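You operate a simulated robot arm through the tools that you are given. There is no shell and no other tool. Be economical: measure what you need, move in short steps, check, and stop when the job is done.

Carry out the task below with a simulated two-armed robot. There is one attempt and no reset: what you move stays moved.

Task
Take the small carton and put it on the shelf under the filter. Take the grey felt pad from the small table and put it on the shelf under the cream bench. Turn the left spindle brake knob to 4. Turn the front brake knob to 10. Take the cream tape roll and put it in the red bin. Turn the upper paper brake knob to 0. Open the top drawer of the green bench, put the beige roll in the inside of the green bench's top drawer and shut the drawer again. Turn the reel stand brake knob to off. The order is free.

It is judged by the outcome, as a careful person would: the job done as asked, and still so three seconds after it is handed in. It fails if anything else is knocked over, pushed out of place, dropped, spilled or broken.

Robot
Two 7-joint arms with two-finger parallel grippers on one trunk, on a base that drives. Base frame: it is fixed to the floor where the robot stands at the start and does not move with it; the origin is under the middle of the robot, x ahead of it, y to its left, z up; the surface under the hand at the start is at about z = 860. Lengths are in mm, angles in rad, forces in N, time in s.
The left shoulder is at the start at [70, 130, 1187], the right one opposite. With the tool pointing down near the work surface each hand reaches from about 200 to 520 mm from the robot's upright axis, wherever it stands, measured 20 degrees to its own side. Places, roughly: beige roll [-3250, -2750, 500]; cream tape roll (6x6x3 cm) [-3700, -9500, 1000]; front brake knob [-4900, -7700, 1500]; grey felt pad (10x4x3 cm) [-5800, -7900, 800]; inside of the green bench's top drawer [100, -3000, 700]; left spindle brake knob [-5300, -7900, 800]; red bin (16x20x9 cm) [-5800, -7700, 800]; reel stand brake knob [-6200, 2900, 900]; shelf under the cream bench [-4900, -7800, 300]; shelf under the filter (22x29 cm) [-1620, 3000, 840]; small carton [500, 0, 1000]; top drawer of the green bench [-100, -3000, 700]; upper paper brake knob [-3200, -5700, 600]. Payload 1.57 kg a hand.
The tool frame of a hand sits at the grasp point between the pads (the TCP): z along the fingers, y along the line on which they close. The tips reach 30 mm beyond it. Largest opening 80 mm; finger width 17, thickness 12; the body of the gripper, 40 by 82 mm, starts 80 mm behind the TCP.
Orientation is told as [roll, pitch, yaw] about the base's x, y, z axes, in that order, counted from this pose: with the fingers straight down and closing along the base's y, the tool's x points along the base's -x, its y along +y and its z along -z.

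Tools
- The arms move only by the tool step_arm. It takes "left_deltas", "right_deltas" or both (then of equal length, played together; a hand with none holds still); each is one flat list of numbers, 7 for each row, row after row: the turn, a rotation vector about the tool's x, y, z in rad, then the shift along the tool's x, y, z in mm, then the opening in per cent of the stroke, from 0 (shut) to 100 (fully open). In form: [ax, ay, az, x, y, z, grip, ax, ay, az, x, y, z, grip, ...]. A call has 1 to 8 rows; each row is the pose to reach, as a shift and turn from the pose commanded when the call began, along the tool's axes at that moment. A row lasts 0.2 s, in which the tool goes at most 50 mm and 0.15 rad; a call with a longer step from one row to the next is refused whole, and so is a gripper value outside its range. Where a pose cannot be reached the arm comes as near as it can. A force on the tool above 40 N (or 10 N above the force at the start of the call, whichever is more), or a blocked arm, ends the call early, and 0.2 s more pass. The fingers move at their own pace (about 108 mm/s each) and stop on an object; they squeeze with about 26 N. The grip force told is the motor's: it shows also when the fingers shut on nothing. Time passes only in rows, and 0.2 s behind the last, so rows that repeat a pose let the fingers close. The reply holds the time, the measured pose of the TCP, the force on the tool along the base axes, the opening and the grip force, in the units named above and with some noise, with the torque about the TCP (base axes, N m) and any sound that the robot's microphone picked up.
- Cameras (640 x 400 px; columns grow to the right, rows downward): "scene" is now at [134, 19.9, 1413]; the picture's right is [0.23, -0.97, 0.00], its down [-0.59, -0.14, -0.80] and it looks along [0.77, 0.18, -0.61] (base axes); focal length 249 px, centre (320, 200). "left" rides on the left gripper at [72, 7, -122] in its tool frame; the picture's right is [-0.09, 1.00, 0.00], its down [-0.84, -0.08, -0.54] and it looks along [-0.54, -0.05, 0.84] (tool axes); focal length 238 px, centre (320, 200). "right" rides on the right gripper at [72, -6, -122] in its tool frame; the picture's right is [0.09, 1.00, 0.00], its down [-0.84, 0.08, -0.54] and it looks along [-0.54, 0.05, 0.84] (tool axes); focal length 238 px, centre (320, 200). There is no depth. A picture from a camera that has moved, and an enlarged one, comes with that camera's place and axes in the base frame and with its lens.
- snapshot(camera): a new picture of that camera. The clock stands still meanwhile.
- move_column(by): slides the trunk up (or, below 0, down) by that many mm; the arms and the scene camera ride with it, the base frame stays. It gives what a move gives, with no picture.
- drive_base(legs): drives the robot by 1 to 6 legs, each [ahead, left, turn to the left] in mm, mm and rad, along the robot's own axes; the way and the turn of a leg run together, so that a leg with both is an arc; at most 1500 mm and 3.142 rad a leg. The arms and the cameras ride along, it lands a little off, and it stops where it bumps. It gives what a move gives.
- turn_head(pan, tilt): turns the head with the scene camera to pan (to the left, within 1.501 rad either way) and tilt (down, from -0.506 to 1.204), counted from straight ahead of the robot. It gives what a move gives.
- close_up(camera, box): a new picture of the part [left, top, right, bottom] of that camera's present view, enlarged. The clock stands still meanwhile.
- job_done(): hands the job in; it is judged then, once.

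Go step by step. Nothing tells you exact positions but the pictures and the camera data: compare them with the known pose of the tool, close in by small moves and look again before you grip or let go. The budget is 207 turns and 194 pictures, counting those below and the enlarged ones. Unless the task says otherwise, let go and move clear before handing in.

The tools are called after "Call:" as a command line: name --argument value ..., lists and objects as JSON in quotes. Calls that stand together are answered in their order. step_arm: Moves the arms, as the interface text tells. Its arguments: {"type":"object","properties":{"left_deltas":{"type":"array"},"right_deltas":{"type":"array"}},"required":[]} The other tools are called the same way: move_column (by) slides the trunk up or down; drive_base (legs) drives the base; turn_head (pan, tilt) turns the head that bears the scene camera; snapshot (camera) takes a picture; close_up (camera, box) takes an enlarged picture of a part of a camera's view; job_done () hands the job in.

At the start:

```text
time_s: 0.0
left_ee_pos: [390.1, 235.9, 1190.7]
left_tcp_rot: [0.0, -0.002, 0.002]
left_ft_force: [-1.0, -0.2, -0.3]
left_torque: [-0.01, 0.01, 0.0]
left_finger_gap: 79.8
left_gripper_force: 0.2
right_ee_pos: [412.4, -92.4, 1145.2]
right_tcp_rot: [0.001, -0.002, 0.0]
right_ft_force: [0.2, -0.2, -0.3]
right_torque: [0.01, 0.02, 0.03]
right_finger_gap: 80.2
right_gripper_force: 0.0
trunk travel left (down, up): [-825.0, 115.0]
robot x, y, heading: [2.4, 1.1, 0.001]
head pan, tilt: [0.23, 0.649]
```

scene: 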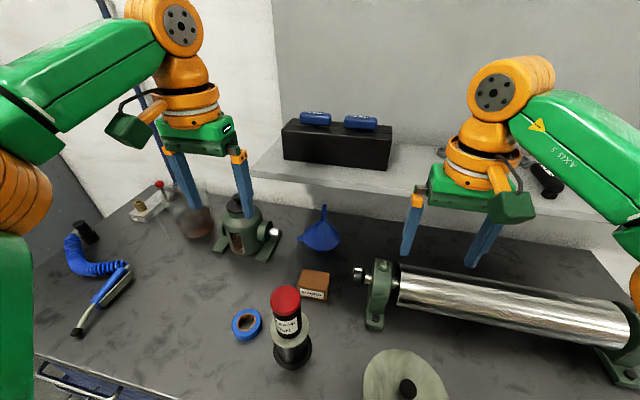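
right: 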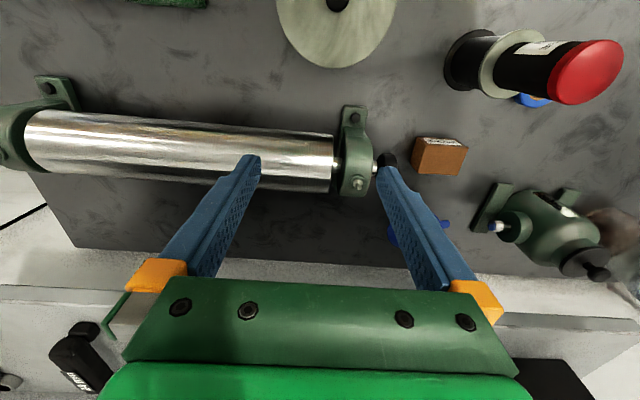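
left: 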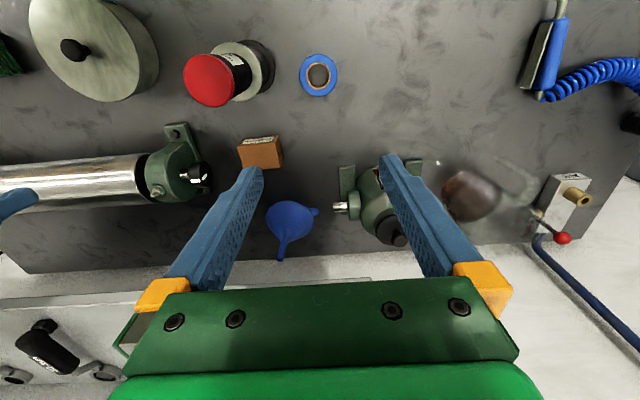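

The carton is a small brown box near (477, 115) on the bench in front of me. I take a closer look at it before gripping.

Call:
close_up --camera "left" --box '[180, 80, 380, 205]'

Call:
close_up --camera "scene" --box '[220, 220, 420, 345]'

```text
3.20 times, centred on (280, 142) of left
camera zoom: at [318.6, 241.5, 1312.3], right [0.09, 1.0, 0.0], down [0.84, -0.08, 0.54], along [0.54, -0.05, -0.84], focal length 763 px, centre (448, 384)
```

zoom: 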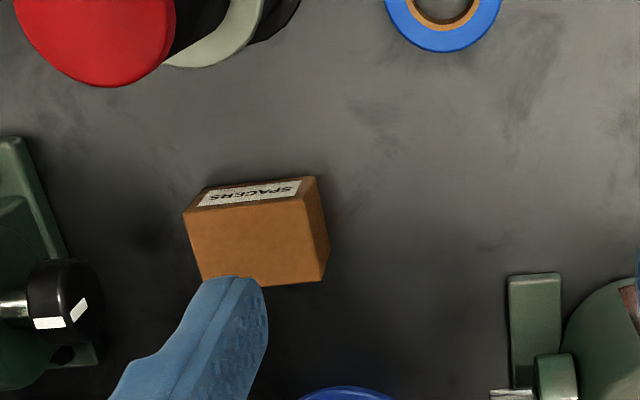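

```text
3.20 times, centred on (320, 282) of scene
camera zoom: at [134.0, 19.9, 1413.0], right [0.23, -0.97, 0.0], down [-0.59, -0.14, -0.8], along [0.77, 0.18, -0.61], focal length 797 px, centre (320, -64)
```

zoom: 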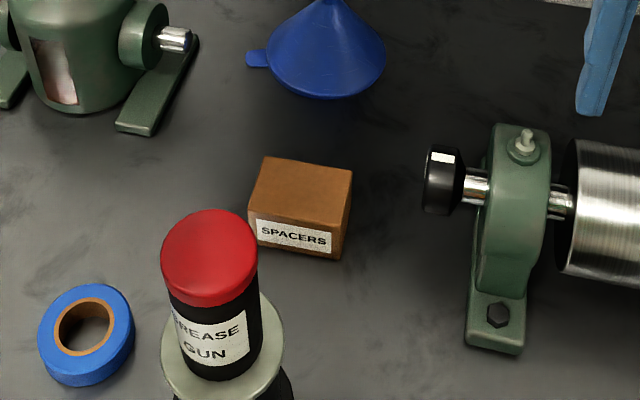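

The carton is about 47 (x) × 66 (y) × 45 mm, centred near (478, 116). Before choosing a grasp I look left towards the filter shelf.

Call:
turn_head --pan 1.5 --tilt 0.2

Call:
snapshot --camera "scene"

Call:
turn_head --pan -1.5 --tilt 0.2

Call:
snapshot --camera "scene"

```text
time_s: 1.4
left_ee_pos: [389.9, 234.8, 1190.6]
left_tcp_rot: [-0.001, -0.001, 0.002]
left_ft_force: [-0.2, -0.1, 0.0]
left_torque: [-0.01, -0.02, 0.02]
left_finger_gap: 80.0
left_gripper_force: 0.0
right_ee_pos: [411.7, -94.2, 1145.6]
right_tcp_rot: [0.001, -0.002, 0.001]
right_ft_force: [-0.8, 0.2, -0.1]
right_torque: [0.0, -0.02, -0.04]
right_finger_gap: 80.2
right_gripper_force: 0.1
trunk travel left (down, up): [-825.0, 115.0]
robot x, y, heading: [-0.5, 1.0, -0.001]
head pan, tilt: [1.499, 0.201]
```

```text
188 pictures are left
camera scene: at [56.3, 93.0, 1454.1], right [1.0, -0.07, 0.0], down [-0.01, -0.2, -0.98], along [0.07, 0.98, -0.2], focal length 249 px, centre (320, 200)
```

scene: 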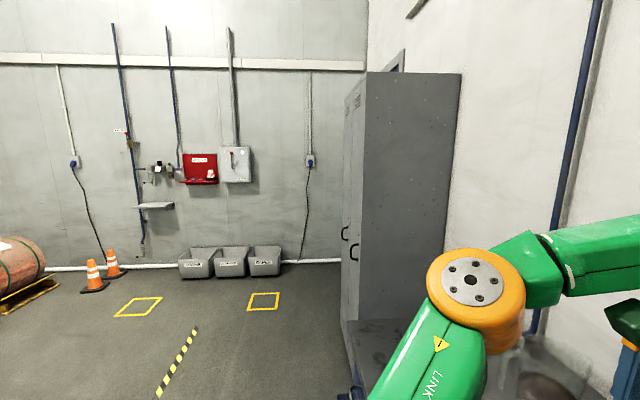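

```text
time_s: 4.0
left_ee_pos: [389.9, 235.2, 1190.6]
left_tcp_rot: [-0.001, 0.0, 0.0]
left_ft_force: [-0.5, -0.1, 0.8]
left_torque: [-0.02, 0.0, -0.03]
left_finger_gap: 80.2
left_gripper_force: 0.1
right_ee_pos: [411.6, -91.5, 1145.1]
right_tcp_rot: [0.002, -0.001, -0.001]
right_ft_force: [0.5, 0.2, 0.8]
right_torque: [-0.05, -0.02, 0.01]
right_finger_gap: 79.8
right_gripper_force: 0.0
trunk travel left (down, up): [-825.0, 115.0]
robot x, y, heading: [2.4, -0.6, -0.0]
head pan, tilt: [-1.499, 0.201]
```

```text
187 pictures are left
camera scene: at [56.2, -92.9, 1454.1], right [-1.0, -0.07, 0.0], down [-0.01, 0.2, -0.98], along [0.07, -0.98, -0.2], focal length 249 px, centre (320, 200)
```

scene: 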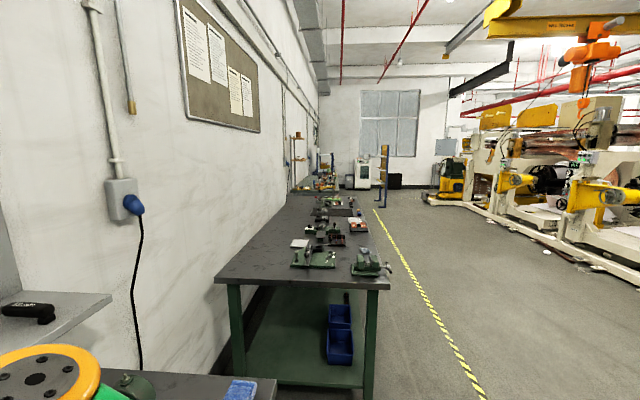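

A small shelf is on the far left wall with a filter above it. I zoom in on it.

Call:
turn_head --pan 1.5 --tilt 0.2

Call:
close_up --camera "scene" --box '[90, 110, 250, 260]'

```text
time_s: 6.7
left_ee_pos: [390.7, 234.9, 1190.5]
left_tcp_rot: [0.002, -0.001, 0.0]
left_ft_force: [0.4, -0.6, 0.0]
left_torque: [0.05, 0.02, 0.01]
left_finger_gap: 80.3
left_gripper_force: 0.1
right_ee_pos: [410.9, -92.6, 1144.9]
right_tcp_rot: [0.002, -0.001, 0.001]
right_ft_force: [-0.1, 1.3, 0.7]
right_torque: [-0.01, 0.02, -0.01]
right_finger_gap: 80.0
right_gripper_force: 0.1
trunk travel left (down, up): [-825.0, 115.0]
robot x, y, heading: [-1.8, -0.5, -0.001]
head pan, tilt: [1.499, 0.201]
```

```text
2.67 times, centred on (170, 185) of scene
camera zoom: at [56.2, 93.0, 1454.1], right [1.0, -0.07, 0.0], down [-0.01, -0.2, -0.98], along [0.07, 0.98, -0.2], focal length 664 px, centre (720, 240)
```

zoom: 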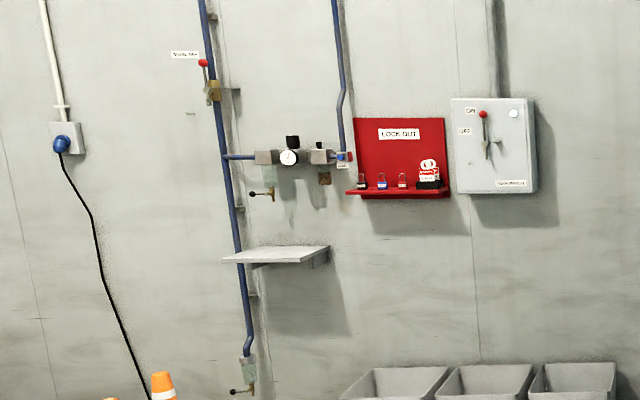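

The shelf has ample room in front of the filter, so a vertical grasp closing along y will do. I move the left hand above the carton.

Call:
step_arm --left_deltas '[0, 0, 0, -25, -30, 0, 100, 0, 0, 0, -50, -60, 0, 100, 0, 0, 0, -75, -90, 0, 100, 0, 0, 0, -97, -119, 0, 100, 0, 0, 0, -97, -119, 45, 100, 0, 0, 0, -97, -119, 90, 100, 0, 0, 0, -97, -119, 135, 100, 0, 0, 0, -97, -119, 180, 100]'

Call:
snapshot --camera "left"

```text
time_s: 8.4
left_ee_pos: [415.1, 165.0, 1025.6]
left_tcp_rot: [-0.001, -0.001, 0.001]
left_ft_force: [0.8, 0.2, -1.3]
left_torque: [-0.01, -0.01, -0.03]
left_finger_gap: 80.0
left_gripper_force: 0.1
left hand out of reach, approached as far as the arm can: row 1, 2, 3, 4, 5, 6, 7, 8
right_ee_pos: [413.0, -91.7, 1145.0]
right_tcp_rot: [0.002, 0.002, 0.001]
right_ft_force: [0.0, 0.4, -0.2]
right_torque: [0.01, -0.02, 0.0]
right_finger_gap: 80.0
right_gripper_force: 0.0
trunk travel left (down, up): [-825.0, 115.0]
robot x, y, heading: [1.5, -0.2, -0.001]
head pan, tilt: [1.499, 0.201]
```

```text
185 pictures are left
camera left: at [343.1, 172.0, 1146.1], right [0.09, 1.0, 0.0], down [0.84, -0.07, 0.54], along [0.54, -0.05, -0.84], focal length 238 px, centre (320, 200)
```

left: 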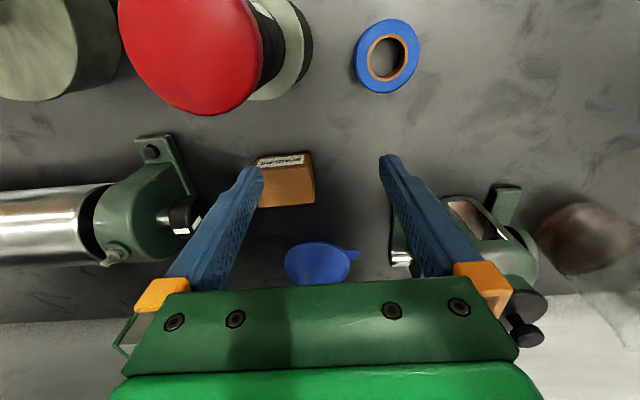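

The hand stopped short: the carton is at the edge of reach. I drive 50 mm closer.

Call:
drive_base --legs '[[50, 0, 0]]'

```text
time_s: 9.6
left_ee_pos: [458.3, 164.4, 1023.6]
left_tcp_rot: [-0.002, 0.002, 0.0]
left_ft_force: [0.3, 0.8, -0.7]
left_torque: [-0.01, 0.06, -0.01]
left_finger_gap: 80.0
left_gripper_force: 0.0
right_ee_pos: [454.2, -94.0, 1143.5]
right_tcp_rot: [0.0, 0.003, -0.004]
right_ft_force: [0.0, -0.6, -0.2]
right_torque: [-0.02, 0.01, 0.01]
right_finger_gap: 80.1
right_gripper_force: 0.1
trunk travel left (down, up): [-825.0, 115.0]
robot x, y, heading: [41.0, 0.5, -0.001]
head pan, tilt: [1.499, 0.201]
stopped in leg 1: the robot was blocked; the commanded pose is now the measured one
```

The base is now against its limit at x = 41. I move the hand over the carton from here.

Call:
step_arm --left_deltas '[0, 0, 0, -14, -24, 0, 100, 0, 0, 0, -28, -48, 10, 100, 0, 0, 0, -28, -48, 40, 100, 0, 0, 0, -28, -48, 70, 100]'

Call:
snapshot --camera "left"

```text
time_s: 10.6
left_ee_pos: [436.1, 157.2, 981.1]
left_tcp_rot: [-0.003, -0.005, -0.001]
left_ft_force: [0.2, -0.6, -0.2]
left_torque: [0.0, -0.02, -0.03]
left_finger_gap: 80.0
left_gripper_force: 0.0
left hand out of reach, approached as far as the arm can: row 1, 2, 3, 4
right_ee_pos: [449.6, -94.2, 1146.5]
right_tcp_rot: [0.001, -0.003, -0.003]
right_ft_force: [-0.5, 0.1, -0.1]
right_torque: [0.03, -0.03, 0.0]
right_finger_gap: 80.0
right_gripper_force: 0.1
trunk travel left (down, up): [-825.0, 115.0]
robot x, y, heading: [38.1, 2.4, -0.002]
head pan, tilt: [1.499, 0.201]
```

```text
184 pictures are left
camera left: at [364.7, 164.7, 1101.9], right [0.09, 1.0, 0.0], down [0.83, -0.08, 0.55], along [0.54, -0.05, -0.84], focal length 238 px, centre (320, 200)
```

left: 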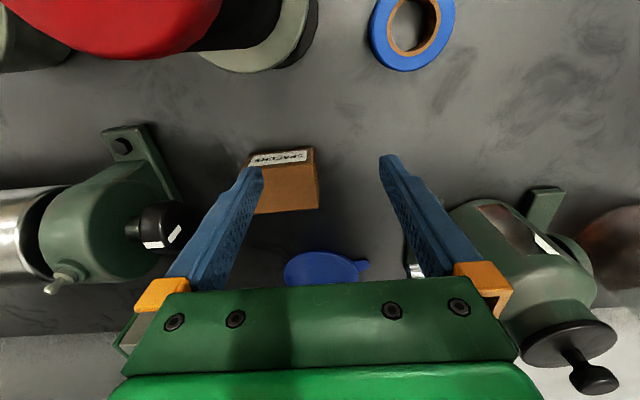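

I check what pose is commanded by issuing a zero step.

Call:
step_arm --left_deltas '[0, 0, 0, 0, 0, 0, 100]'

```text
time_s: 11.0
left_ee_pos: [438.2, 157.1, 980.6]
left_tcp_rot: [-0.004, -0.003, -0.002]
left_ft_force: [1.0, 0.9, 0.1]
left_torque: [0.0, 0.02, 0.0]
left_finger_gap: 80.2
left_gripper_force: 0.1
right_ee_pos: [449.1, -93.3, 1145.3]
right_tcp_rot: [0.004, -0.001, -0.004]
right_ft_force: [0.5, 0.2, 0.2]
right_torque: [0.04, 0.03, -0.02]
right_finger_gap: 80.1
right_gripper_force: 0.0
trunk travel left (down, up): [-825.0, 115.0]
robot x, y, heading: [39.2, 0.8, -0.005]
head pan, tilt: [1.499, 0.201]
```

No reach flag now, so only the unreachable targets were refused. I raise the trunk so the low-reach envelope covers the hover height as well.

Call:
move_column --by 110

Call:
step_arm --left_deltas '[0, 0, 0, 0, 0, 45, 100, 0, 0, 0, 0, 0, 90, 100, 0, 0, 0, -20, -20, 90, 100, 0, 0, 0, -48, -41, 90, 100, 0, 0, 0, -48, -41, 90, 100]'

Call:
snapshot --camera "left"

```text
time_s: 12.4
left_ee_pos: [437.4, 156.8, 1091.1]
left_tcp_rot: [-0.004, -0.003, -0.002]
left_ft_force: [0.2, -0.7, -0.1]
left_torque: [-0.03, 0.01, 0.01]
left_finger_gap: 80.3
left_gripper_force: 0.0
right_ee_pos: [449.3, -93.6, 1256.0]
right_tcp_rot: [0.001, -0.001, -0.003]
right_ft_force: [-0.6, -0.6, 0.0]
right_torque: [0.03, 0.01, 0.01]
right_finger_gap: 80.2
right_gripper_force: 0.1
trunk travel left (down, up): [-935.0, 5.0]
robot x, y, heading: [36.5, 2.0, -0.004]
head pan, tilt: [1.499, 0.201]
```

```text
time_s: 13.6
left_ee_pos: [419.4, 170.9, 1042.2]
left_tcp_rot: [-0.004, -0.006, -0.002]
left_ft_force: [0.5, 1.2, 1.0]
left_torque: [0.04, 0.0, -0.01]
left_finger_gap: 79.9
left_gripper_force: 0.0
left hand out of reach, approached as far as the arm can: row 1, 2, 3, 4, 5
right_ee_pos: [449.9, -92.8, 1255.7]
right_tcp_rot: [0.002, -0.001, -0.004]
right_ft_force: [0.0, -0.6, -0.2]
right_torque: [-0.03, 0.02, 0.01]
right_finger_gap: 80.0
right_gripper_force: 0.0
trunk travel left (down, up): [-935.0, 5.0]
robot x, y, heading: [36.2, 2.9, -0.005]
head pan, tilt: [1.499, 0.201]
```

```text
183 pictures are left
camera left: at [346.9, 177.7, 1163.4], right [0.09, 1.0, 0.0], down [0.83, -0.08, 0.55], along [0.54, -0.05, -0.84], focal length 238 px, centre (320, 200)
```

left: 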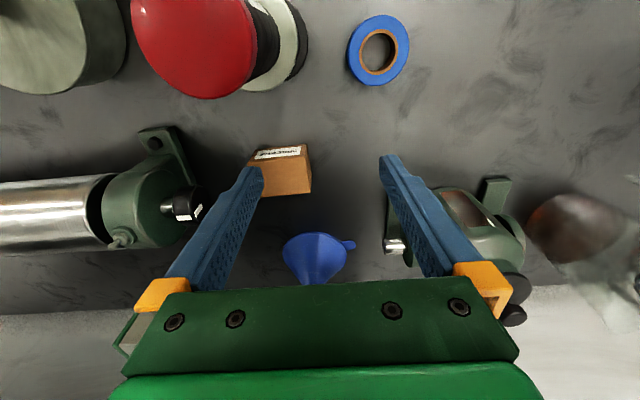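

Going lower relative to the shoulder shortens the reach, so I lift the hand and lower the trunk instead, bringing the shoulder nearer to hand height.

Call:
step_arm --left_deltas '[0, 0, 0, 0, 0, -45, 100, 0, 0, 0, 0, 0, -90, 100, 0, 0, 0, 0, 0, -135, 100, 0, 0, 0, 0, 0, -170, 100]'

Call:
move_column --by -200

Call:
step_arm --left_deltas '[0, 0, 0, -20, -20, 0, 100, 0, 0, 0, -40, -40, 0, 100, 0, 0, 0, -67, -55, 0, 100, 0, 0, 0, -67, -55, 0, 100]'

Call:
snapshot --camera "left"

```text
time_s: 14.6
left_ee_pos: [425.2, 172.8, 1215.9]
left_tcp_rot: [-0.003, -0.005, -0.001]
left_ft_force: [0.5, 0.9, 0.5]
left_torque: [-0.05, -0.02, 0.0]
left_finger_gap: 79.9
left_gripper_force: 0.1
right_ee_pos: [450.8, -93.4, 1256.8]
right_tcp_rot: [0.001, -0.002, -0.004]
right_ft_force: [-0.3, 0.4, 0.1]
right_torque: [0.01, -0.01, 0.01]
right_finger_gap: 79.9
right_gripper_force: 0.1
trunk travel left (down, up): [-935.0, 5.0]
robot x, y, heading: [40.6, 1.2, -0.003]
head pan, tilt: [1.499, 0.201]
```

```text
time_s: 16.8
left_ee_pos: [427.8, 171.8, 1016.3]
left_tcp_rot: [-0.003, -0.002, -0.002]
left_ft_force: [0.1, 0.5, 0.0]
left_torque: [0.01, -0.03, 0.0]
left_finger_gap: 79.9
left_gripper_force: 0.1
right_ee_pos: [450.7, -93.3, 1055.8]
right_tcp_rot: [0.002, -0.001, -0.004]
right_ft_force: [0.0, 0.6, 0.4]
right_torque: [0.03, -0.01, 0.02]
right_finger_gap: 80.1
right_gripper_force: 0.0
trunk travel left (down, up): [-735.0, 205.0]
robot x, y, heading: [38.2, 3.8, -0.006]
head pan, tilt: [1.499, 0.201]
```

```text
time_s: 17.8
left_ee_pos: [445.0, 157.3, 1000.2]
left_tcp_rot: [-0.004, -0.005, 0.0]
left_ft_force: [-0.1, -0.7, -0.3]
left_torque: [-0.02, 0.03, -0.03]
left_finger_gap: 79.8
left_gripper_force: 0.1
left hand out of reach, approached as far as the arm can: row 1, 2, 3, 4
right_ee_pos: [450.6, -93.2, 1054.8]
right_tcp_rot: [0.001, -0.001, -0.003]
right_ft_force: [0.0, 0.5, -0.4]
right_torque: [0.04, 0.03, 0.0]
right_finger_gap: 80.0
right_gripper_force: 0.1
trunk travel left (down, up): [-735.0, 205.0]
robot x, y, heading: [36.1, -0.1, -0.003]
head pan, tilt: [1.499, 0.201]
```

```text
182 pictures are left
camera left: at [374.3, 164.4, 1121.4], right [0.09, 1.0, 0.0], down [0.83, -0.08, 0.55], along [0.54, -0.05, -0.84], focal length 238 px, centre (320, 200)
```

left: 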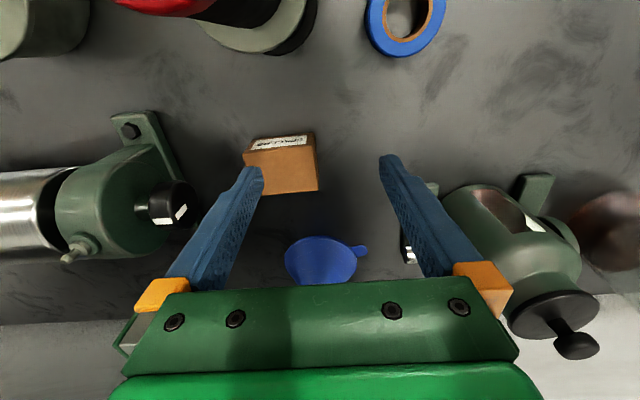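

The limit looks tied to reaching inward past about 21°, so I shift the base right by 85 mm to bring the carton to my left-hand side.

Call:
drive_base --legs '[[-10, 0, 0], [0, -85, 0]]'

Call:
step_arm --left_deltas '[0, 0, 0, -20, 20, 0, 100, 0, 0, 0, -40, 35, 0, 100]'

Call:
snapshot --camera "left"

```text
time_s: 19.2
left_ee_pos: [435.9, 77.5, 999.8]
left_tcp_rot: [-0.007, -0.006, 0.0]
left_ft_force: [0.5, 0.5, 0.1]
left_torque: [-0.05, -0.03, -0.01]
left_finger_gap: 80.1
left_gripper_force: 0.1
right_ee_pos: [441.5, -172.2, 1054.9]
right_tcp_rot: [-0.002, 0.001, -0.004]
right_ft_force: [0.0, 0.1, -0.5]
right_torque: [-0.03, -0.01, -0.02]
right_finger_gap: 80.1
right_gripper_force: 0.1
trunk travel left (down, up): [-735.0, 205.0]
robot x, y, heading: [31.0, -85.0, -0.003]
head pan, tilt: [1.499, 0.201]
```

```text
time_s: 19.8
left_ee_pos: [463.3, 116.0, 996.8]
left_tcp_rot: [-0.006, -0.007, 0.002]
left_ft_force: [-0.8, -0.7, 0.0]
left_torque: [0.03, 0.01, -0.03]
left_finger_gap: 80.1
left_gripper_force: 0.1
left hand out of reach, approached as far as the arm can: row 1, 2
right_ee_pos: [441.3, -174.2, 1054.9]
right_tcp_rot: [-0.001, 0.0, -0.002]
right_ft_force: [-0.4, 0.3, -0.6]
right_torque: [0.0, -0.04, -0.01]
right_finger_gap: 79.8
right_gripper_force: 0.0
trunk travel left (down, up): [-735.0, 205.0]
robot x, y, heading: [30.3, -78.8, -0.002]
head pan, tilt: [1.499, 0.201]
```

```text
181 pictures are left
camera left: at [390.3, 123.6, 1118.1], right [0.09, 1.0, -0.01], down [0.83, -0.07, 0.55], along [0.55, -0.06, -0.84], focal length 238 px, centre (320, 200)
```

left: 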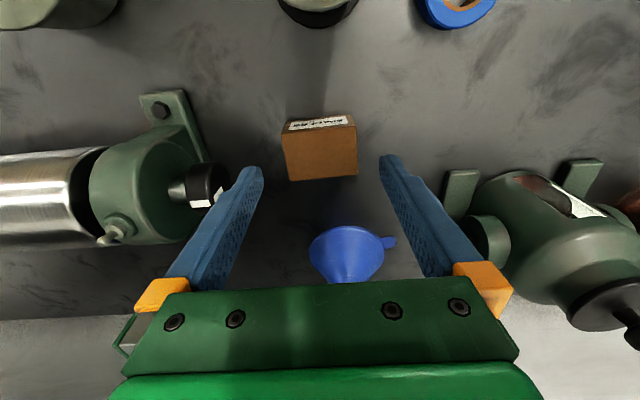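

The fingers now straddle the carton in y but the hand is about 15 mm short in x. I test whether lower gives more reach.

Call:
step_arm --left_deltas '[0, 0, 0, -8, 0, 25, 100, 0, 0, 0, -17, 0, 50, 100, 0, 0, 0, -17, 0, 50, 100]'

```text
time_s: 20.6
left_ee_pos: [468.8, 119.1, 949.7]
left_tcp_rot: [-0.004, -0.007, -0.001]
left_ft_force: [0.2, -0.6, -0.1]
left_torque: [-0.02, -0.01, 0.01]
left_finger_gap: 80.0
left_gripper_force: 0.1
left hand out of reach, approached as far as the arm can: row 1, 2, 3
right_ee_pos: [440.7, -176.7, 1055.5]
right_tcp_rot: [0.002, -0.002, -0.004]
right_ft_force: [0.1, -0.2, 0.3]
right_torque: [-0.03, -0.02, -0.04]
right_finger_gap: 79.9
right_gripper_force: 0.0
trunk travel left (down, up): [-735.0, 205.0]
robot x, y, heading: [23.4, -82.5, -0.002]
head pan, tilt: [1.499, 0.201]
```

Lower does give more reach. I nudge the base ahead and continue down to the grasp height.

Call:
drive_base --legs '[[12, 0, 0]]'

Call:
step_arm --left_deltas '[0, 0, 0, -6, -1, 0, 100, 0, 0, 0, -10, -3, 10, 100]'

Call:
snapshot --camera "left"

```text
time_s: 21.3
left_ee_pos: [476.6, 121.2, 951.1]
left_tcp_rot: [-0.005, -0.009, 0.001]
left_ft_force: [-0.1, 0.2, 0.4]
left_torque: [0.01, -0.01, 0.0]
left_finger_gap: 79.8
left_gripper_force: 0.1
right_ee_pos: [448.8, -176.1, 1055.9]
right_tcp_rot: [0.0, -0.005, -0.005]
right_ft_force: [-0.1, 0.5, 0.6]
right_torque: [0.0, 0.03, 0.01]
right_finger_gap: 80.0
right_gripper_force: 0.1
trunk travel left (down, up): [-735.0, 205.0]
robot x, y, heading: [39.5, -84.4, 0.002]
head pan, tilt: [1.499, 0.201]
```

```text
time_s: 21.9
left_ee_pos: [479.6, 122.8, 940.5]
left_tcp_rot: [-0.007, -0.01, -0.002]
left_ft_force: [-0.6, 0.1, -0.1]
left_torque: [0.01, 0.01, 0.0]
left_finger_gap: 79.8
left_gripper_force: 0.1
left hand out of reach, approached as far as the arm can: row 1, 2
right_ee_pos: [449.7, -177.1, 1056.0]
right_tcp_rot: [0.002, -0.002, -0.003]
right_ft_force: [0.5, 0.0, 0.1]
right_torque: [-0.02, 0.01, -0.02]
right_finger_gap: 80.1
right_gripper_force: 0.0
trunk travel left (down, up): [-735.0, 205.0]
robot x, y, heading: [38.6, -78.7, -0.003]
head pan, tilt: [1.499, 0.201]
```

```text
180 pictures are left
camera left: at [407.3, 130.4, 1061.5], right [0.09, 1.0, 0.0], down [0.83, -0.08, 0.55], along [0.55, -0.06, -0.84], focal length 238 px, centre (320, 200)
```

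left: 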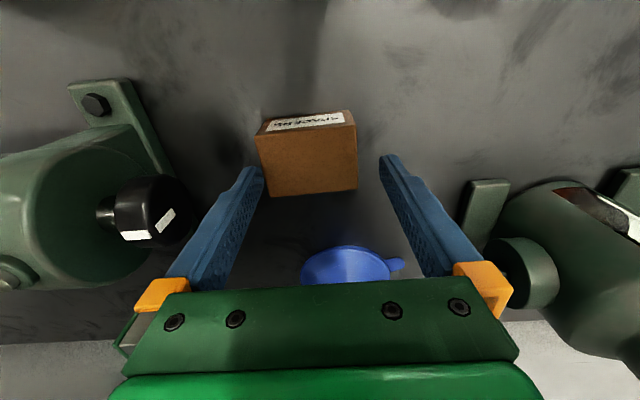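

The box spans y 80–149; the hand must be 8 mm further right, which the arm resists, so I drive the base right.

Call:
drive_base --legs '[[0, -10, 0]]'

Call:
step_arm --left_deltas '[0, 0, 0, 0, 0, 10, 100]'

Call:
snapshot --camera "left"

```text
time_s: 22.7
left_ee_pos: [479.8, 115.7, 940.8]
left_tcp_rot: [-0.007, -0.008, -0.001]
left_ft_force: [0.3, 1.1, 0.2]
left_torque: [-0.01, -0.03, 0.01]
left_finger_gap: 79.9
left_gripper_force: 0.1
right_ee_pos: [450.9, -185.1, 1055.0]
right_tcp_rot: [0.001, -0.002, -0.004]
right_ft_force: [-0.2, 0.8, 0.1]
right_torque: [-0.02, 0.0, -0.01]
right_finger_gap: 80.4
right_gripper_force: 0.1
trunk travel left (down, up): [-735.0, 205.0]
robot x, y, heading: [33.8, -94.5, -0.004]
head pan, tilt: [1.499, 0.201]
```

```text
time_s: 23.1
left_ee_pos: [479.9, 113.4, 929.9]
left_tcp_rot: [-0.004, -0.009, 0.0]
left_ft_force: [1.5, 0.2, 0.7]
left_torque: [0.01, 0.04, 0.01]
left_finger_gap: 79.9
left_gripper_force: 0.0
right_ee_pos: [451.9, -187.1, 1055.8]
right_tcp_rot: [0.002, -0.001, -0.003]
right_ft_force: [0.3, 0.7, -0.5]
right_torque: [0.01, 0.0, -0.01]
right_finger_gap: 79.8
right_gripper_force: 0.0
trunk travel left (down, up): [-735.0, 205.0]
robot x, y, heading: [39.0, -93.2, -0.005]
head pan, tilt: [1.499, 0.201]
```

```text
179 pictures are left
camera left: at [407.1, 120.4, 1051.8], right [0.09, 1.0, 0.0], down [0.83, -0.07, 0.55], along [0.55, -0.05, -0.84], focal length 238 px, centre (320, 200)
```

left: 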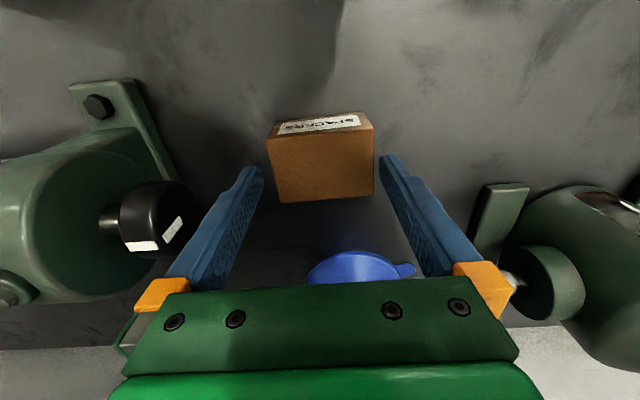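

The box is centred between the fingers. I go down and grip.

Call:
step_arm --left_deltas '[0, 0, 0, 0, 1, 18, 100, 0, 0, 0, 0, 1, 35, 100, 0, 0, 0, 0, 1, 35, 0, 0, 0, 0, 0, 1, 35, 0, 0, 0, 0, 0, 1, 35, 0]'

Call:
snapshot --camera "left"

```text
time_s: 24.3
left_ee_pos: [473.1, 115.8, 898.4]
left_tcp_rot: [-0.004, -0.011, 0.0]
left_ft_force: [3.4, 0.5, 7.2]
left_torque: [0.2, -0.01, -0.02]
left_finger_gap: 70.0
left_gripper_force: 26.0
left hand out of reach, approached as far as the arm can: row 2, 3, 4, 5
right_ee_pos: [449.9, -187.6, 1055.9]
right_tcp_rot: [0.003, 0.0, -0.004]
right_ft_force: [-0.1, 1.0, -0.2]
right_torque: [0.02, 0.01, -0.03]
right_finger_gap: 80.2
right_gripper_force: 0.0
trunk travel left (down, up): [-735.0, 205.0]
robot x, y, heading: [37.9, -95.2, -0.004]
head pan, tilt: [1.499, 0.201]
```

```text
178 pictures are left
camera left: at [400.9, 122.8, 1018.4], right [0.09, 1.0, 0.0], down [0.83, -0.07, 0.55], along [0.55, -0.05, -0.83], focal length 238 px, centre (320, 200)
```

left: 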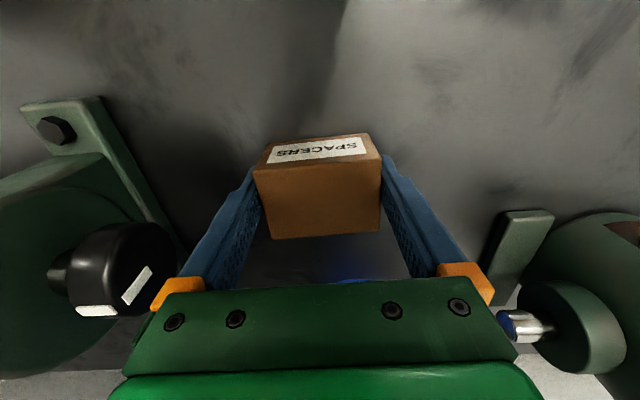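

Gripped at gap 70. I lift by raising the trunk, then back away from the bench.

Call:
move_column --by 200

Call:
drive_base --legs '[[-500, 0, 0], [0, 0, 1.571]]'

Call:
turn_head --pan 0.5 --tilt 0.3

Call:
snapshot --camera "scene"

```text
time_s: 26.4
left_ee_pos: [474.3, 116.5, 1096.3]
left_tcp_rot: [-0.005, -0.008, 0.0]
left_ft_force: [0.2, -0.1, -1.5]
left_torque: [0.0, -0.01, 0.03]
left_finger_gap: 69.9
left_gripper_force: 26.0
right_ee_pos: [450.6, -186.0, 1256.1]
right_tcp_rot: [0.002, 0.0, -0.004]
right_ft_force: [0.2, -0.5, 0.9]
right_torque: [-0.02, -0.01, 0.0]
right_finger_gap: 79.9
right_gripper_force: 0.0
trunk travel left (down, up): [-935.0, 5.0]
robot x, y, heading: [37.3, -96.2, -0.004]
head pan, tilt: [1.499, 0.201]
```

```text
time_s: 33.0
left_ee_pos: [-639.9, 353.9, 1097.7]
left_tcp_rot: [-0.003, -0.011, 1.508]
left_ft_force: [0.6, 0.9, -1.0]
left_torque: [0.01, -0.03, -0.01]
left_finger_gap: 69.8
left_gripper_force: 25.8
right_ee_pos: [-338.8, 312.9, 1255.0]
right_tcp_rot: [0.002, 0.001, 1.508]
right_ft_force: [0.5, -0.3, -0.3]
right_torque: [0.04, -0.01, -0.02]
right_finger_gap: 79.9
right_gripper_force: 0.1
trunk travel left (down, up): [-935.0, 5.0]
robot x, y, heading: [-458.2, -88.5, 1.51]
head pan, tilt: [1.499, 0.201]
```

```text
time_s: 34.3
left_ee_pos: [-640.7, 355.5, 1098.3]
left_tcp_rot: [-0.005, -0.009, 1.509]
left_ft_force: [0.2, -0.4, -1.7]
left_torque: [-0.01, -0.01, -0.02]
left_finger_gap: 69.5
left_gripper_force: 25.7
right_ee_pos: [-339.3, 312.9, 1255.4]
right_tcp_rot: [0.005, -0.001, 1.508]
right_ft_force: [0.1, 0.1, 0.8]
right_torque: [0.04, -0.02, 0.01]
right_finger_gap: 80.1
right_gripper_force: 0.1
trunk travel left (down, up): [-935.0, 5.0]
robot x, y, heading: [-459.2, -92.0, 1.507]
head pan, tilt: [0.499, 0.3]
```

```text
177 pictures are left
camera scene: at [-495.5, 43.3, 1554.8], right [0.91, 0.42, 0.0], down [0.13, -0.27, -0.96], along [-0.4, 0.87, -0.3], focal length 249 px, centre (320, 200)
```

scene: 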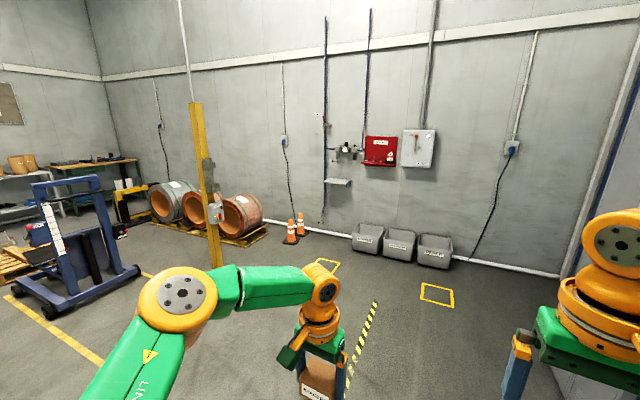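

The carton is held and the way to the wall is free. I drive to about 300 mm short of the placing position in front of the shelf.

Call:
drive_base --legs '[[0, 0, 0.064], [1150, 480, 0], [1120, 460, 0]]'

Call:
turn_head --pan 0.3 --tilt 0.5

Call:
snapshot --camera "scene"

Call:
snapshot --camera "left"

```text
time_s: 46.6
left_ee_pos: [-1580.3, 2575.5, 1097.1]
left_tcp_rot: [-0.007, -0.011, 1.566]
left_ft_force: [-0.4, 0.0, -0.2]
left_torque: [-0.02, -0.03, -0.02]
left_finger_gap: 69.5
left_gripper_force: 26.0
right_ee_pos: [-1277.2, 2550.4, 1254.9]
right_tcp_rot: [0.001, -0.001, 1.563]
right_ft_force: [0.3, 0.8, -0.3]
right_torque: [0.02, 0.0, -0.01]
right_finger_gap: 79.9
right_gripper_force: 0.1
trunk travel left (down, up): [-935.0, 5.0]
robot x, y, heading: [-1373.1, 2139.5, 1.562]
head pan, tilt: [0.499, 0.3]
```

```text
time_s: 47.3
left_ee_pos: [-1579.8, 2576.6, 1097.2]
left_tcp_rot: [-0.006, -0.008, 1.565]
left_ft_force: [-0.5, 0.4, -2.1]
left_torque: [0.02, -0.01, 0.01]
left_finger_gap: 69.7
left_gripper_force: 25.9
right_ee_pos: [-1278.0, 2551.5, 1255.7]
right_tcp_rot: [0.002, -0.002, 1.561]
right_ft_force: [0.1, 0.1, 0.2]
right_torque: [0.0, 0.01, -0.01]
right_finger_gap: 80.1
right_gripper_force: 0.0
trunk travel left (down, up): [-935.0, 5.0]
robot x, y, heading: [-1374.5, 2138.3, 1.56]
head pan, tilt: [0.3, 0.499]
```

```text
176 pictures are left
camera scene: at [-1400.5, 2277.9, 1536.4], right [0.96, 0.29, 0.0], down [0.14, -0.46, -0.88], along [-0.25, 0.84, -0.48], focal length 249 px, centre (320, 200)
```

scene: 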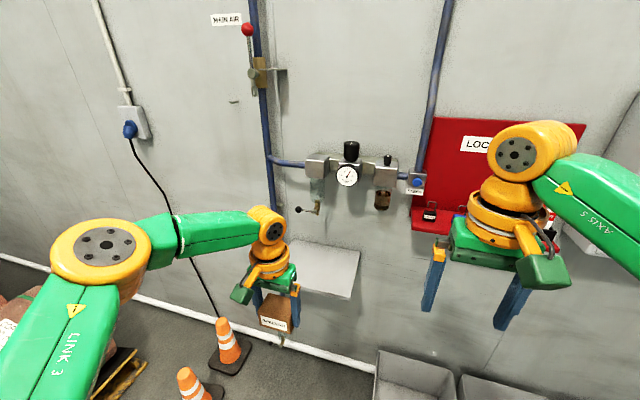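

```text
175 pictures are left
camera left: at [-1587.8, 2503.1, 1217.9], right [-1.0, 0.1, 0.0], down [0.08, 0.83, 0.55], along [0.06, 0.55, -0.83], focal length 238 px, centre (320, 200)
```

left: 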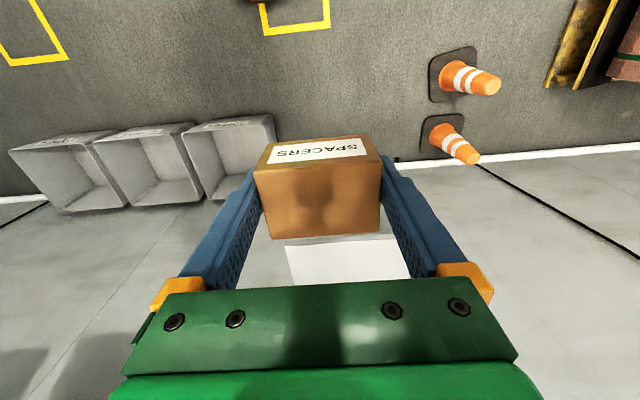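

The shelf spans about x −1760…−1470, y 2862…3106. I pull the right hand back for clearance and drive so the carton is above the shelf's front half.

Call:
step_arm --right_deltas '[0, 0, 0, 45, 0, 0, 100, 0, 0, 0, 90, 0, 0, 100, 0, 0, 0, 130, 0, 0, 100]'

Call:
drive_base --legs '[[0, 0, 0.01], [345, 72, 0]]'

Call:
turn_head --pan 0.4 --tilt 0.6

Call:
snapshot --camera "scene"

Call:
snapshot --camera "left"

```text
time_s: 48.1
left_ee_pos: [-1581.2, 2574.9, 1097.8]
left_tcp_rot: [-0.005, -0.009, 1.565]
left_ft_force: [0.8, -0.2, -0.5]
left_torque: [-0.04, 0.01, 0.03]
left_finger_gap: 69.5
left_gripper_force: 26.1
right_ee_pos: [-1280.2, 2420.7, 1255.7]
right_tcp_rot: [0.002, -0.002, 1.56]
right_ft_force: [-0.1, 0.8, -0.1]
right_torque: [0.0, 0.0, 0.01]
right_finger_gap: 80.0
right_gripper_force: 0.1
trunk travel left (down, up): [-935.0, 5.0]
robot x, y, heading: [-1374.1, 2139.6, 1.561]
head pan, tilt: [0.3, 0.499]
```

```text
time_s: 50.7
left_ee_pos: [-1652.8, 2921.3, 1098.4]
left_tcp_rot: [-0.005, -0.012, 1.574]
left_ft_force: [-1.1, -0.6, -1.2]
left_torque: [0.0, -0.02, -0.06]
left_finger_gap: 69.7
left_gripper_force: 25.9
right_ee_pos: [-1351.4, 2770.2, 1256.3]
right_tcp_rot: [0.002, -0.002, 1.569]
right_ft_force: [-0.1, 0.3, -0.1]
right_torque: [0.03, -0.03, -0.01]
right_finger_gap: 80.0
right_gripper_force: 0.0
trunk travel left (down, up): [-935.0, 5.0]
robot x, y, heading: [-1442.9, 2486.7, 1.566]
head pan, tilt: [0.3, 0.499]
```

```text
time_s: 51.4
left_ee_pos: [-1652.9, 2923.6, 1097.8]
left_tcp_rot: [-0.004, -0.01, 1.572]
left_ft_force: [0.3, -0.5, -1.9]
left_torque: [0.02, 0.01, -0.01]
left_finger_gap: 69.4
left_gripper_force: 26.2
right_ee_pos: [-1351.2, 2771.1, 1256.4]
right_tcp_rot: [0.0, -0.002, 1.57]
right_ft_force: [0.1, 0.4, 0.2]
right_torque: [0.02, 0.02, 0.0]
right_finger_gap: 79.9
right_gripper_force: 0.1
trunk travel left (down, up): [-935.0, 5.0]
robot x, y, heading: [-1441.7, 2489.8, 1.569]
head pan, tilt: [0.4, 0.6]
```

```text
174 pictures are left
camera scene: at [-1478.9, 2621.0, 1527.4], right [0.92, 0.39, 0.0], down [0.22, -0.52, -0.83], along [-0.32, 0.76, -0.56], focal length 249 px, centre (320, 200)
```

scene: 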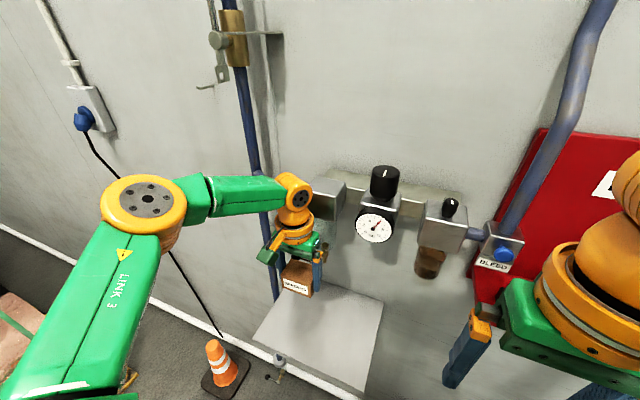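

```text
173 pictures are left
camera left: at [-1660.3, 2850.5, 1218.2], right [-1.0, 0.09, 0.0], down [0.07, 0.83, 0.55], along [0.05, 0.55, -0.83], focal length 238 px, centre (320, 200)
```

left: 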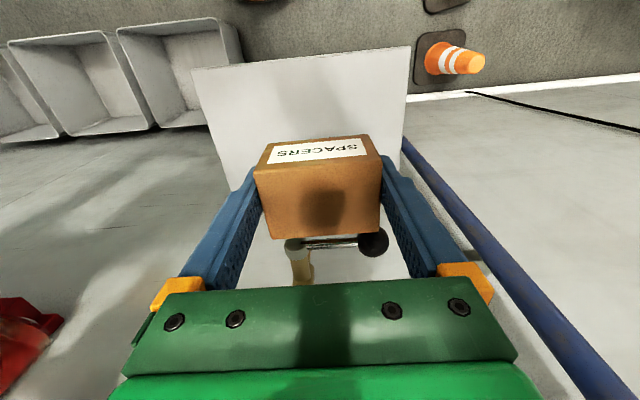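

The carton is above the shelf's front half, clear of the drain cock. I lower the trunk almost to the surface.

Call:
move_column --by -205

Call:
close_up --camera "scene" --box '[200, 120, 440, 320]'

```text
time_s: 53.6
left_ee_pos: [-1654.2, 2924.6, 892.3]
left_tcp_rot: [-0.005, -0.008, 1.574]
left_ft_force: [0.4, 0.3, -1.4]
left_torque: [-0.02, 0.0, 0.0]
left_finger_gap: 69.7
left_gripper_force: 26.1
right_ee_pos: [-1351.7, 2772.5, 1049.7]
right_tcp_rot: [0.002, -0.001, 1.569]
right_ft_force: [0.3, 0.2, -0.2]
right_torque: [0.0, 0.0, 0.01]
right_finger_gap: 79.8
right_gripper_force: 0.1
trunk travel left (down, up): [-730.0, 210.0]
robot x, y, heading: [-1444.3, 2488.4, 1.565]
head pan, tilt: [0.4, 0.6]
```

```text
2.00 times, centred on (320, 220) of scene
camera zoom: at [-1479.1, 2622.1, 1322.3], right [0.92, 0.39, 0.0], down [0.22, -0.52, -0.82], along [-0.32, 0.76, -0.57], focal length 498 px, centre (320, 160)
```

zoom: 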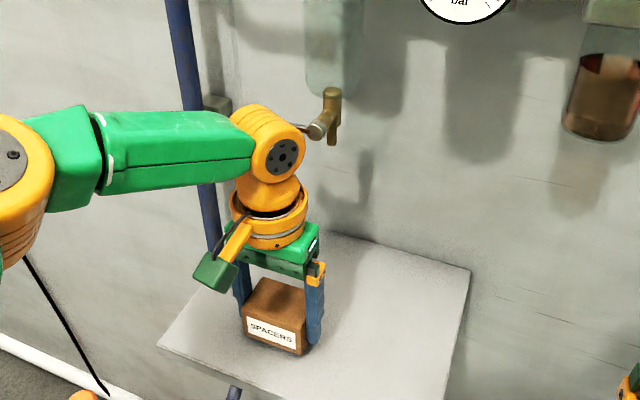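

No contact yet. I lower in fine steps, watching the force.

Call:
step_arm --left_deltas '[0, 0, 0, 0, 0, 5, 0, 0, 0, 0, 0, 0, 10, 0, 0, 0, 0, 0, 0, 13, 0, 0, 0, 0, 0, 0, 15, 0]'

Call:
close_up --camera "scene" --box '[250, 180, 390, 300]'

```text
time_s: 54.6
left_ee_pos: [-1654.8, 2920.4, 879.4]
left_tcp_rot: [-0.007, -0.012, 1.572]
left_ft_force: [-0.4, -0.5, -1.7]
left_torque: [0.02, 0.01, 0.0]
left_finger_gap: 69.8
left_gripper_force: 25.7
left hand out of reach, approached as far as the arm can: row 3, 4
right_ee_pos: [-1352.3, 2773.2, 1050.6]
right_tcp_rot: [0.001, 0.0, 1.569]
right_ft_force: [0.1, 0.2, -0.1]
right_torque: [0.02, 0.02, 0.0]
right_finger_gap: 80.1
right_gripper_force: 0.0
trunk travel left (down, up): [-730.0, 210.0]
robot x, y, heading: [-1441.4, 2488.3, 1.57]
head pan, tilt: [0.4, 0.6]
```

```text
3.33 times, centred on (320, 240) of scene
camera zoom: at [-1479.1, 2622.2, 1322.3], right [0.92, 0.39, 0.0], down [0.22, -0.52, -0.82], along [-0.32, 0.76, -0.57], focal length 830 px, centre (320, 67)
```

zoom: 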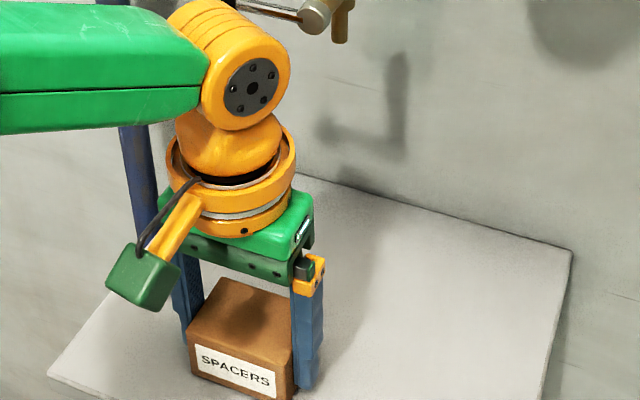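

Still no contact; the arm is at its limit, so I use the trunk in small steps.

Call:
move_column --by -4

Call:
move_column --by -4

```text
time_s: 55.1
left_ee_pos: [-1655.2, 2920.7, 878.4]
left_tcp_rot: [-0.004, -0.019, 1.571]
left_ft_force: [-4.4, 5.8, 20.3]
left_torque: [-0.22, 0.57, -0.13]
left_finger_gap: 69.9
left_gripper_force: 25.7
right_ee_pos: [-1350.1, 2770.9, 1047.4]
right_tcp_rot: [0.001, -0.005, 1.57]
right_ft_force: [0.3, -0.6, 0.2]
right_torque: [0.0, 0.01, -0.04]
right_finger_gap: 80.0
right_gripper_force: 0.2
trunk travel left (down, up): [-726.0, 214.0]
robot x, y, heading: [-1445.3, 2490.8, 1.568]
head pan, tilt: [0.4, 0.6]
```

```text
time_s: 55.7
left_ee_pos: [-1653.4, 2918.5, 872.9]
left_tcp_rot: [-0.007, -0.015, 1.572]
left_ft_force: [-1.7, 2.7, 22.7]
left_torque: [0.07, 0.49, 0.01]
left_finger_gap: 69.7
left_gripper_force: 25.9
right_ee_pos: [-1349.4, 2768.7, 1042.2]
right_tcp_rot: [0.004, -0.006, 1.57]
right_ft_force: [0.1, -0.6, 0.3]
right_torque: [0.02, -0.03, 0.02]
right_finger_gap: 80.1
right_gripper_force: 0.0
trunk travel left (down, up): [-722.0, 218.0]
robot x, y, heading: [-1441.6, 2488.0, 1.572]
head pan, tilt: [0.4, 0.6]
```

The carton rests on the shelf. I open the fingers and raise the trunk.

Call:
step_arm --left_deltas '[0, 0, 0, 0, 0, 0, 100, 0, 0, 0, 0, 0, 0, 100, 0, 0, 0, 0, 0, 0, 100]'

Call:
move_column --by 60

Call:
snapshot --camera "left"

```text
time_s: 56.5
left_ee_pos: [-1654.3, 2920.9, 872.6]
left_tcp_rot: [-0.007, -0.013, 1.573]
left_ft_force: [0.3, 0.1, 0.7]
left_torque: [0.0, 0.03, 0.01]
left_finger_gap: 80.1
left_gripper_force: 0.1
right_ee_pos: [-1351.1, 2772.5, 1042.1]
right_tcp_rot: [0.002, -0.003, 1.569]
right_ft_force: [-0.2, 0.1, -0.6]
right_torque: [0.0, 0.0, -0.03]
right_finger_gap: 79.9
right_gripper_force: 0.1
trunk travel left (down, up): [-722.0, 218.0]
robot x, y, heading: [-1445.1, 2489.5, 1.573]
head pan, tilt: [0.4, 0.6]
```

```text
time_s: 57.5
left_ee_pos: [-1655.2, 2921.3, 931.9]
left_tcp_rot: [-0.008, -0.011, 1.572]
left_ft_force: [-0.2, 1.3, -0.8]
left_torque: [0.02, 0.01, 0.02]
left_finger_gap: 80.1
left_gripper_force: 0.1
right_ee_pos: [-1352.2, 2772.5, 1102.3]
right_tcp_rot: [0.001, -0.001, 1.57]
right_ft_force: [0.5, -0.6, -0.4]
right_torque: [-0.01, 0.01, 0.03]
right_finger_gap: 80.1
right_gripper_force: 0.1
trunk travel left (down, up): [-782.0, 158.0]
robot x, y, heading: [-1440.5, 2490.5, 1.571]
head pan, tilt: [0.4, 0.6]
```

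```text
170 pictures are left
camera left: at [-1661.7, 2847.8, 1052.0], right [-1.0, 0.09, -0.01], down [0.07, 0.83, 0.55], along [0.05, 0.55, -0.83], focal length 238 px, centre (320, 200)
```

left: 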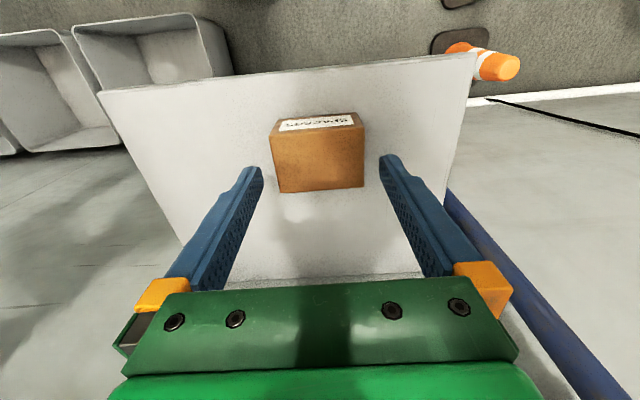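

The carton sits on the shelf. I back off, raise a bit, face −x and look toward the reel stand at (−6200, 2900).

Call:
drive_base --legs '[[-600, 0, 0], [-900, 0, 0], [0, 0, 1.571]]'

Call:
turn_head --pan -0.4 --tilt 0.15

Call:
snapshot --camera "scene"

Call:
turn_head --pan 0.7 --tilt 0.15

Call:
snapshot --camera "scene"

```text
time_s: 69.1
left_ee_pos: [-1879.1, 765.1, 931.1]
left_tcp_rot: [-0.005, -0.012, 3.129]
left_ft_force: [-0.1, -0.9, 0.2]
left_torque: [0.03, -0.01, 0.0]
left_finger_gap: 80.0
left_gripper_force: 0.1
right_ee_pos: [-1725.8, 1066.3, 1102.0]
right_tcp_rot: [0.002, -0.003, 3.125]
right_ft_force: [-0.5, 0.4, 0.8]
right_torque: [0.0, 0.02, -0.01]
right_finger_gap: 80.0
right_gripper_force: 0.0
trunk travel left (down, up): [-782.0, 158.0]
robot x, y, heading: [-1443.1, 967.0, 3.124]
head pan, tilt: [0.4, 0.6]
```

```text
time_s: 70.2
left_ee_pos: [-1879.8, 765.7, 931.8]
left_tcp_rot: [-0.008, -0.013, 3.13]
left_ft_force: [0.3, -0.3, 0.1]
left_torque: [0.01, 0.05, -0.02]
left_finger_gap: 80.0
left_gripper_force: 0.0
right_ee_pos: [-1726.3, 1065.9, 1102.1]
right_tcp_rot: [0.004, -0.003, 3.125]
right_ft_force: [0.1, 0.5, 0.0]
right_torque: [0.02, -0.04, 0.02]
right_finger_gap: 80.0
right_gripper_force: 0.0
trunk travel left (down, up): [-782.0, 158.0]
robot x, y, heading: [-1444.7, 967.8, 3.124]
head pan, tilt: [-0.4, 0.15]
```

```text
169 pictures are left
camera scene: at [-1581.1, 1007.4, 1415.8], right [0.4, 0.92, 0.0], down [0.14, -0.06, -0.99], along [-0.91, 0.4, -0.15], focal length 249 px, centre (320, 200)
```

scene: 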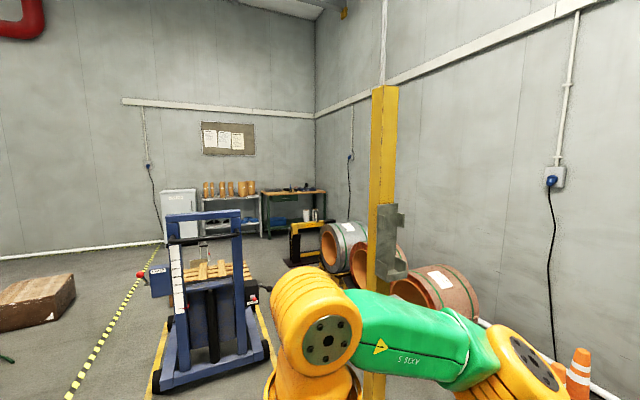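

```text
time_s: 71.5
left_ee_pos: [-1878.8, 764.5, 931.6]
left_tcp_rot: [-0.007, -0.012, 3.129]
left_ft_force: [-0.5, 0.6, 0.4]
left_torque: [0.03, 0.01, 0.02]
left_finger_gap: 80.1
left_gripper_force: 0.0
right_ee_pos: [-1727.0, 1065.7, 1102.4]
right_tcp_rot: [0.001, -0.003, 3.126]
right_ft_force: [0.0, -0.2, 1.6]
right_torque: [0.0, 0.04, -0.01]
right_finger_gap: 80.0
right_gripper_force: 0.0
trunk travel left (down, up): [-782.0, 158.0]
robot x, y, heading: [-1449.7, 971.1, 3.127]
head pan, tilt: [0.7, 0.15]
```

```text
168 pictures are left
camera scene: at [-1568.1, 911.6, 1415.8], right [-0.63, 0.78, 0.0], down [0.12, 0.09, -0.99], along [-0.77, -0.62, -0.15], focal length 249 px, centre (320, 200)
```

scene: 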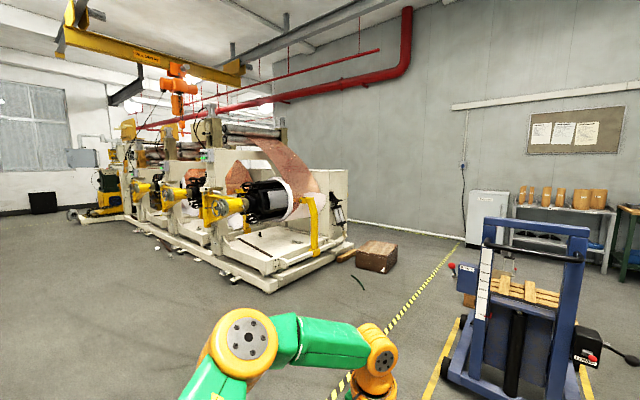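

The reel stand should be on the green/wood bench in the far corner. I zoom in there (head back to the right).

Call:
turn_head --pan -0.4 --tilt 0.15

Call:
close_up --camera "scene" --box '[150, 160, 390, 310]'

```text
time_s: 72.9
left_ee_pos: [-1879.6, 763.5, 931.1]
left_tcp_rot: [-0.007, -0.013, 3.129]
left_ft_force: [-0.8, -0.9, 0.4]
left_torque: [0.0, 0.03, 0.0]
left_finger_gap: 79.8
left_gripper_force: 0.1
right_ee_pos: [-1725.8, 1065.0, 1101.4]
right_tcp_rot: [0.0, -0.001, 3.126]
right_ft_force: [0.4, -0.7, 0.1]
right_torque: [0.01, 0.01, -0.05]
right_finger_gap: 79.9
right_gripper_force: 0.0
trunk travel left (down, up): [-782.0, 158.0]
robot x, y, heading: [-1447.9, 967.3, 3.125]
head pan, tilt: [-0.4, 0.15]
```

```text
2.67 times, centred on (270, 235) of scene
camera zoom: at [-1581.1, 1007.4, 1415.8], right [0.4, 0.92, 0.0], down [0.14, -0.06, -0.99], along [-0.91, 0.4, -0.15], focal length 664 px, centre (453, 107)
```

zoom: 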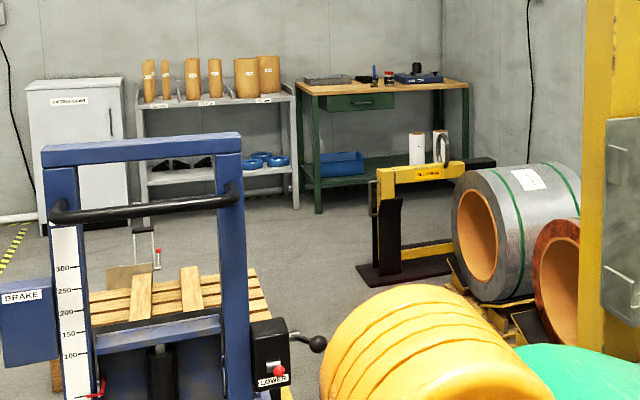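

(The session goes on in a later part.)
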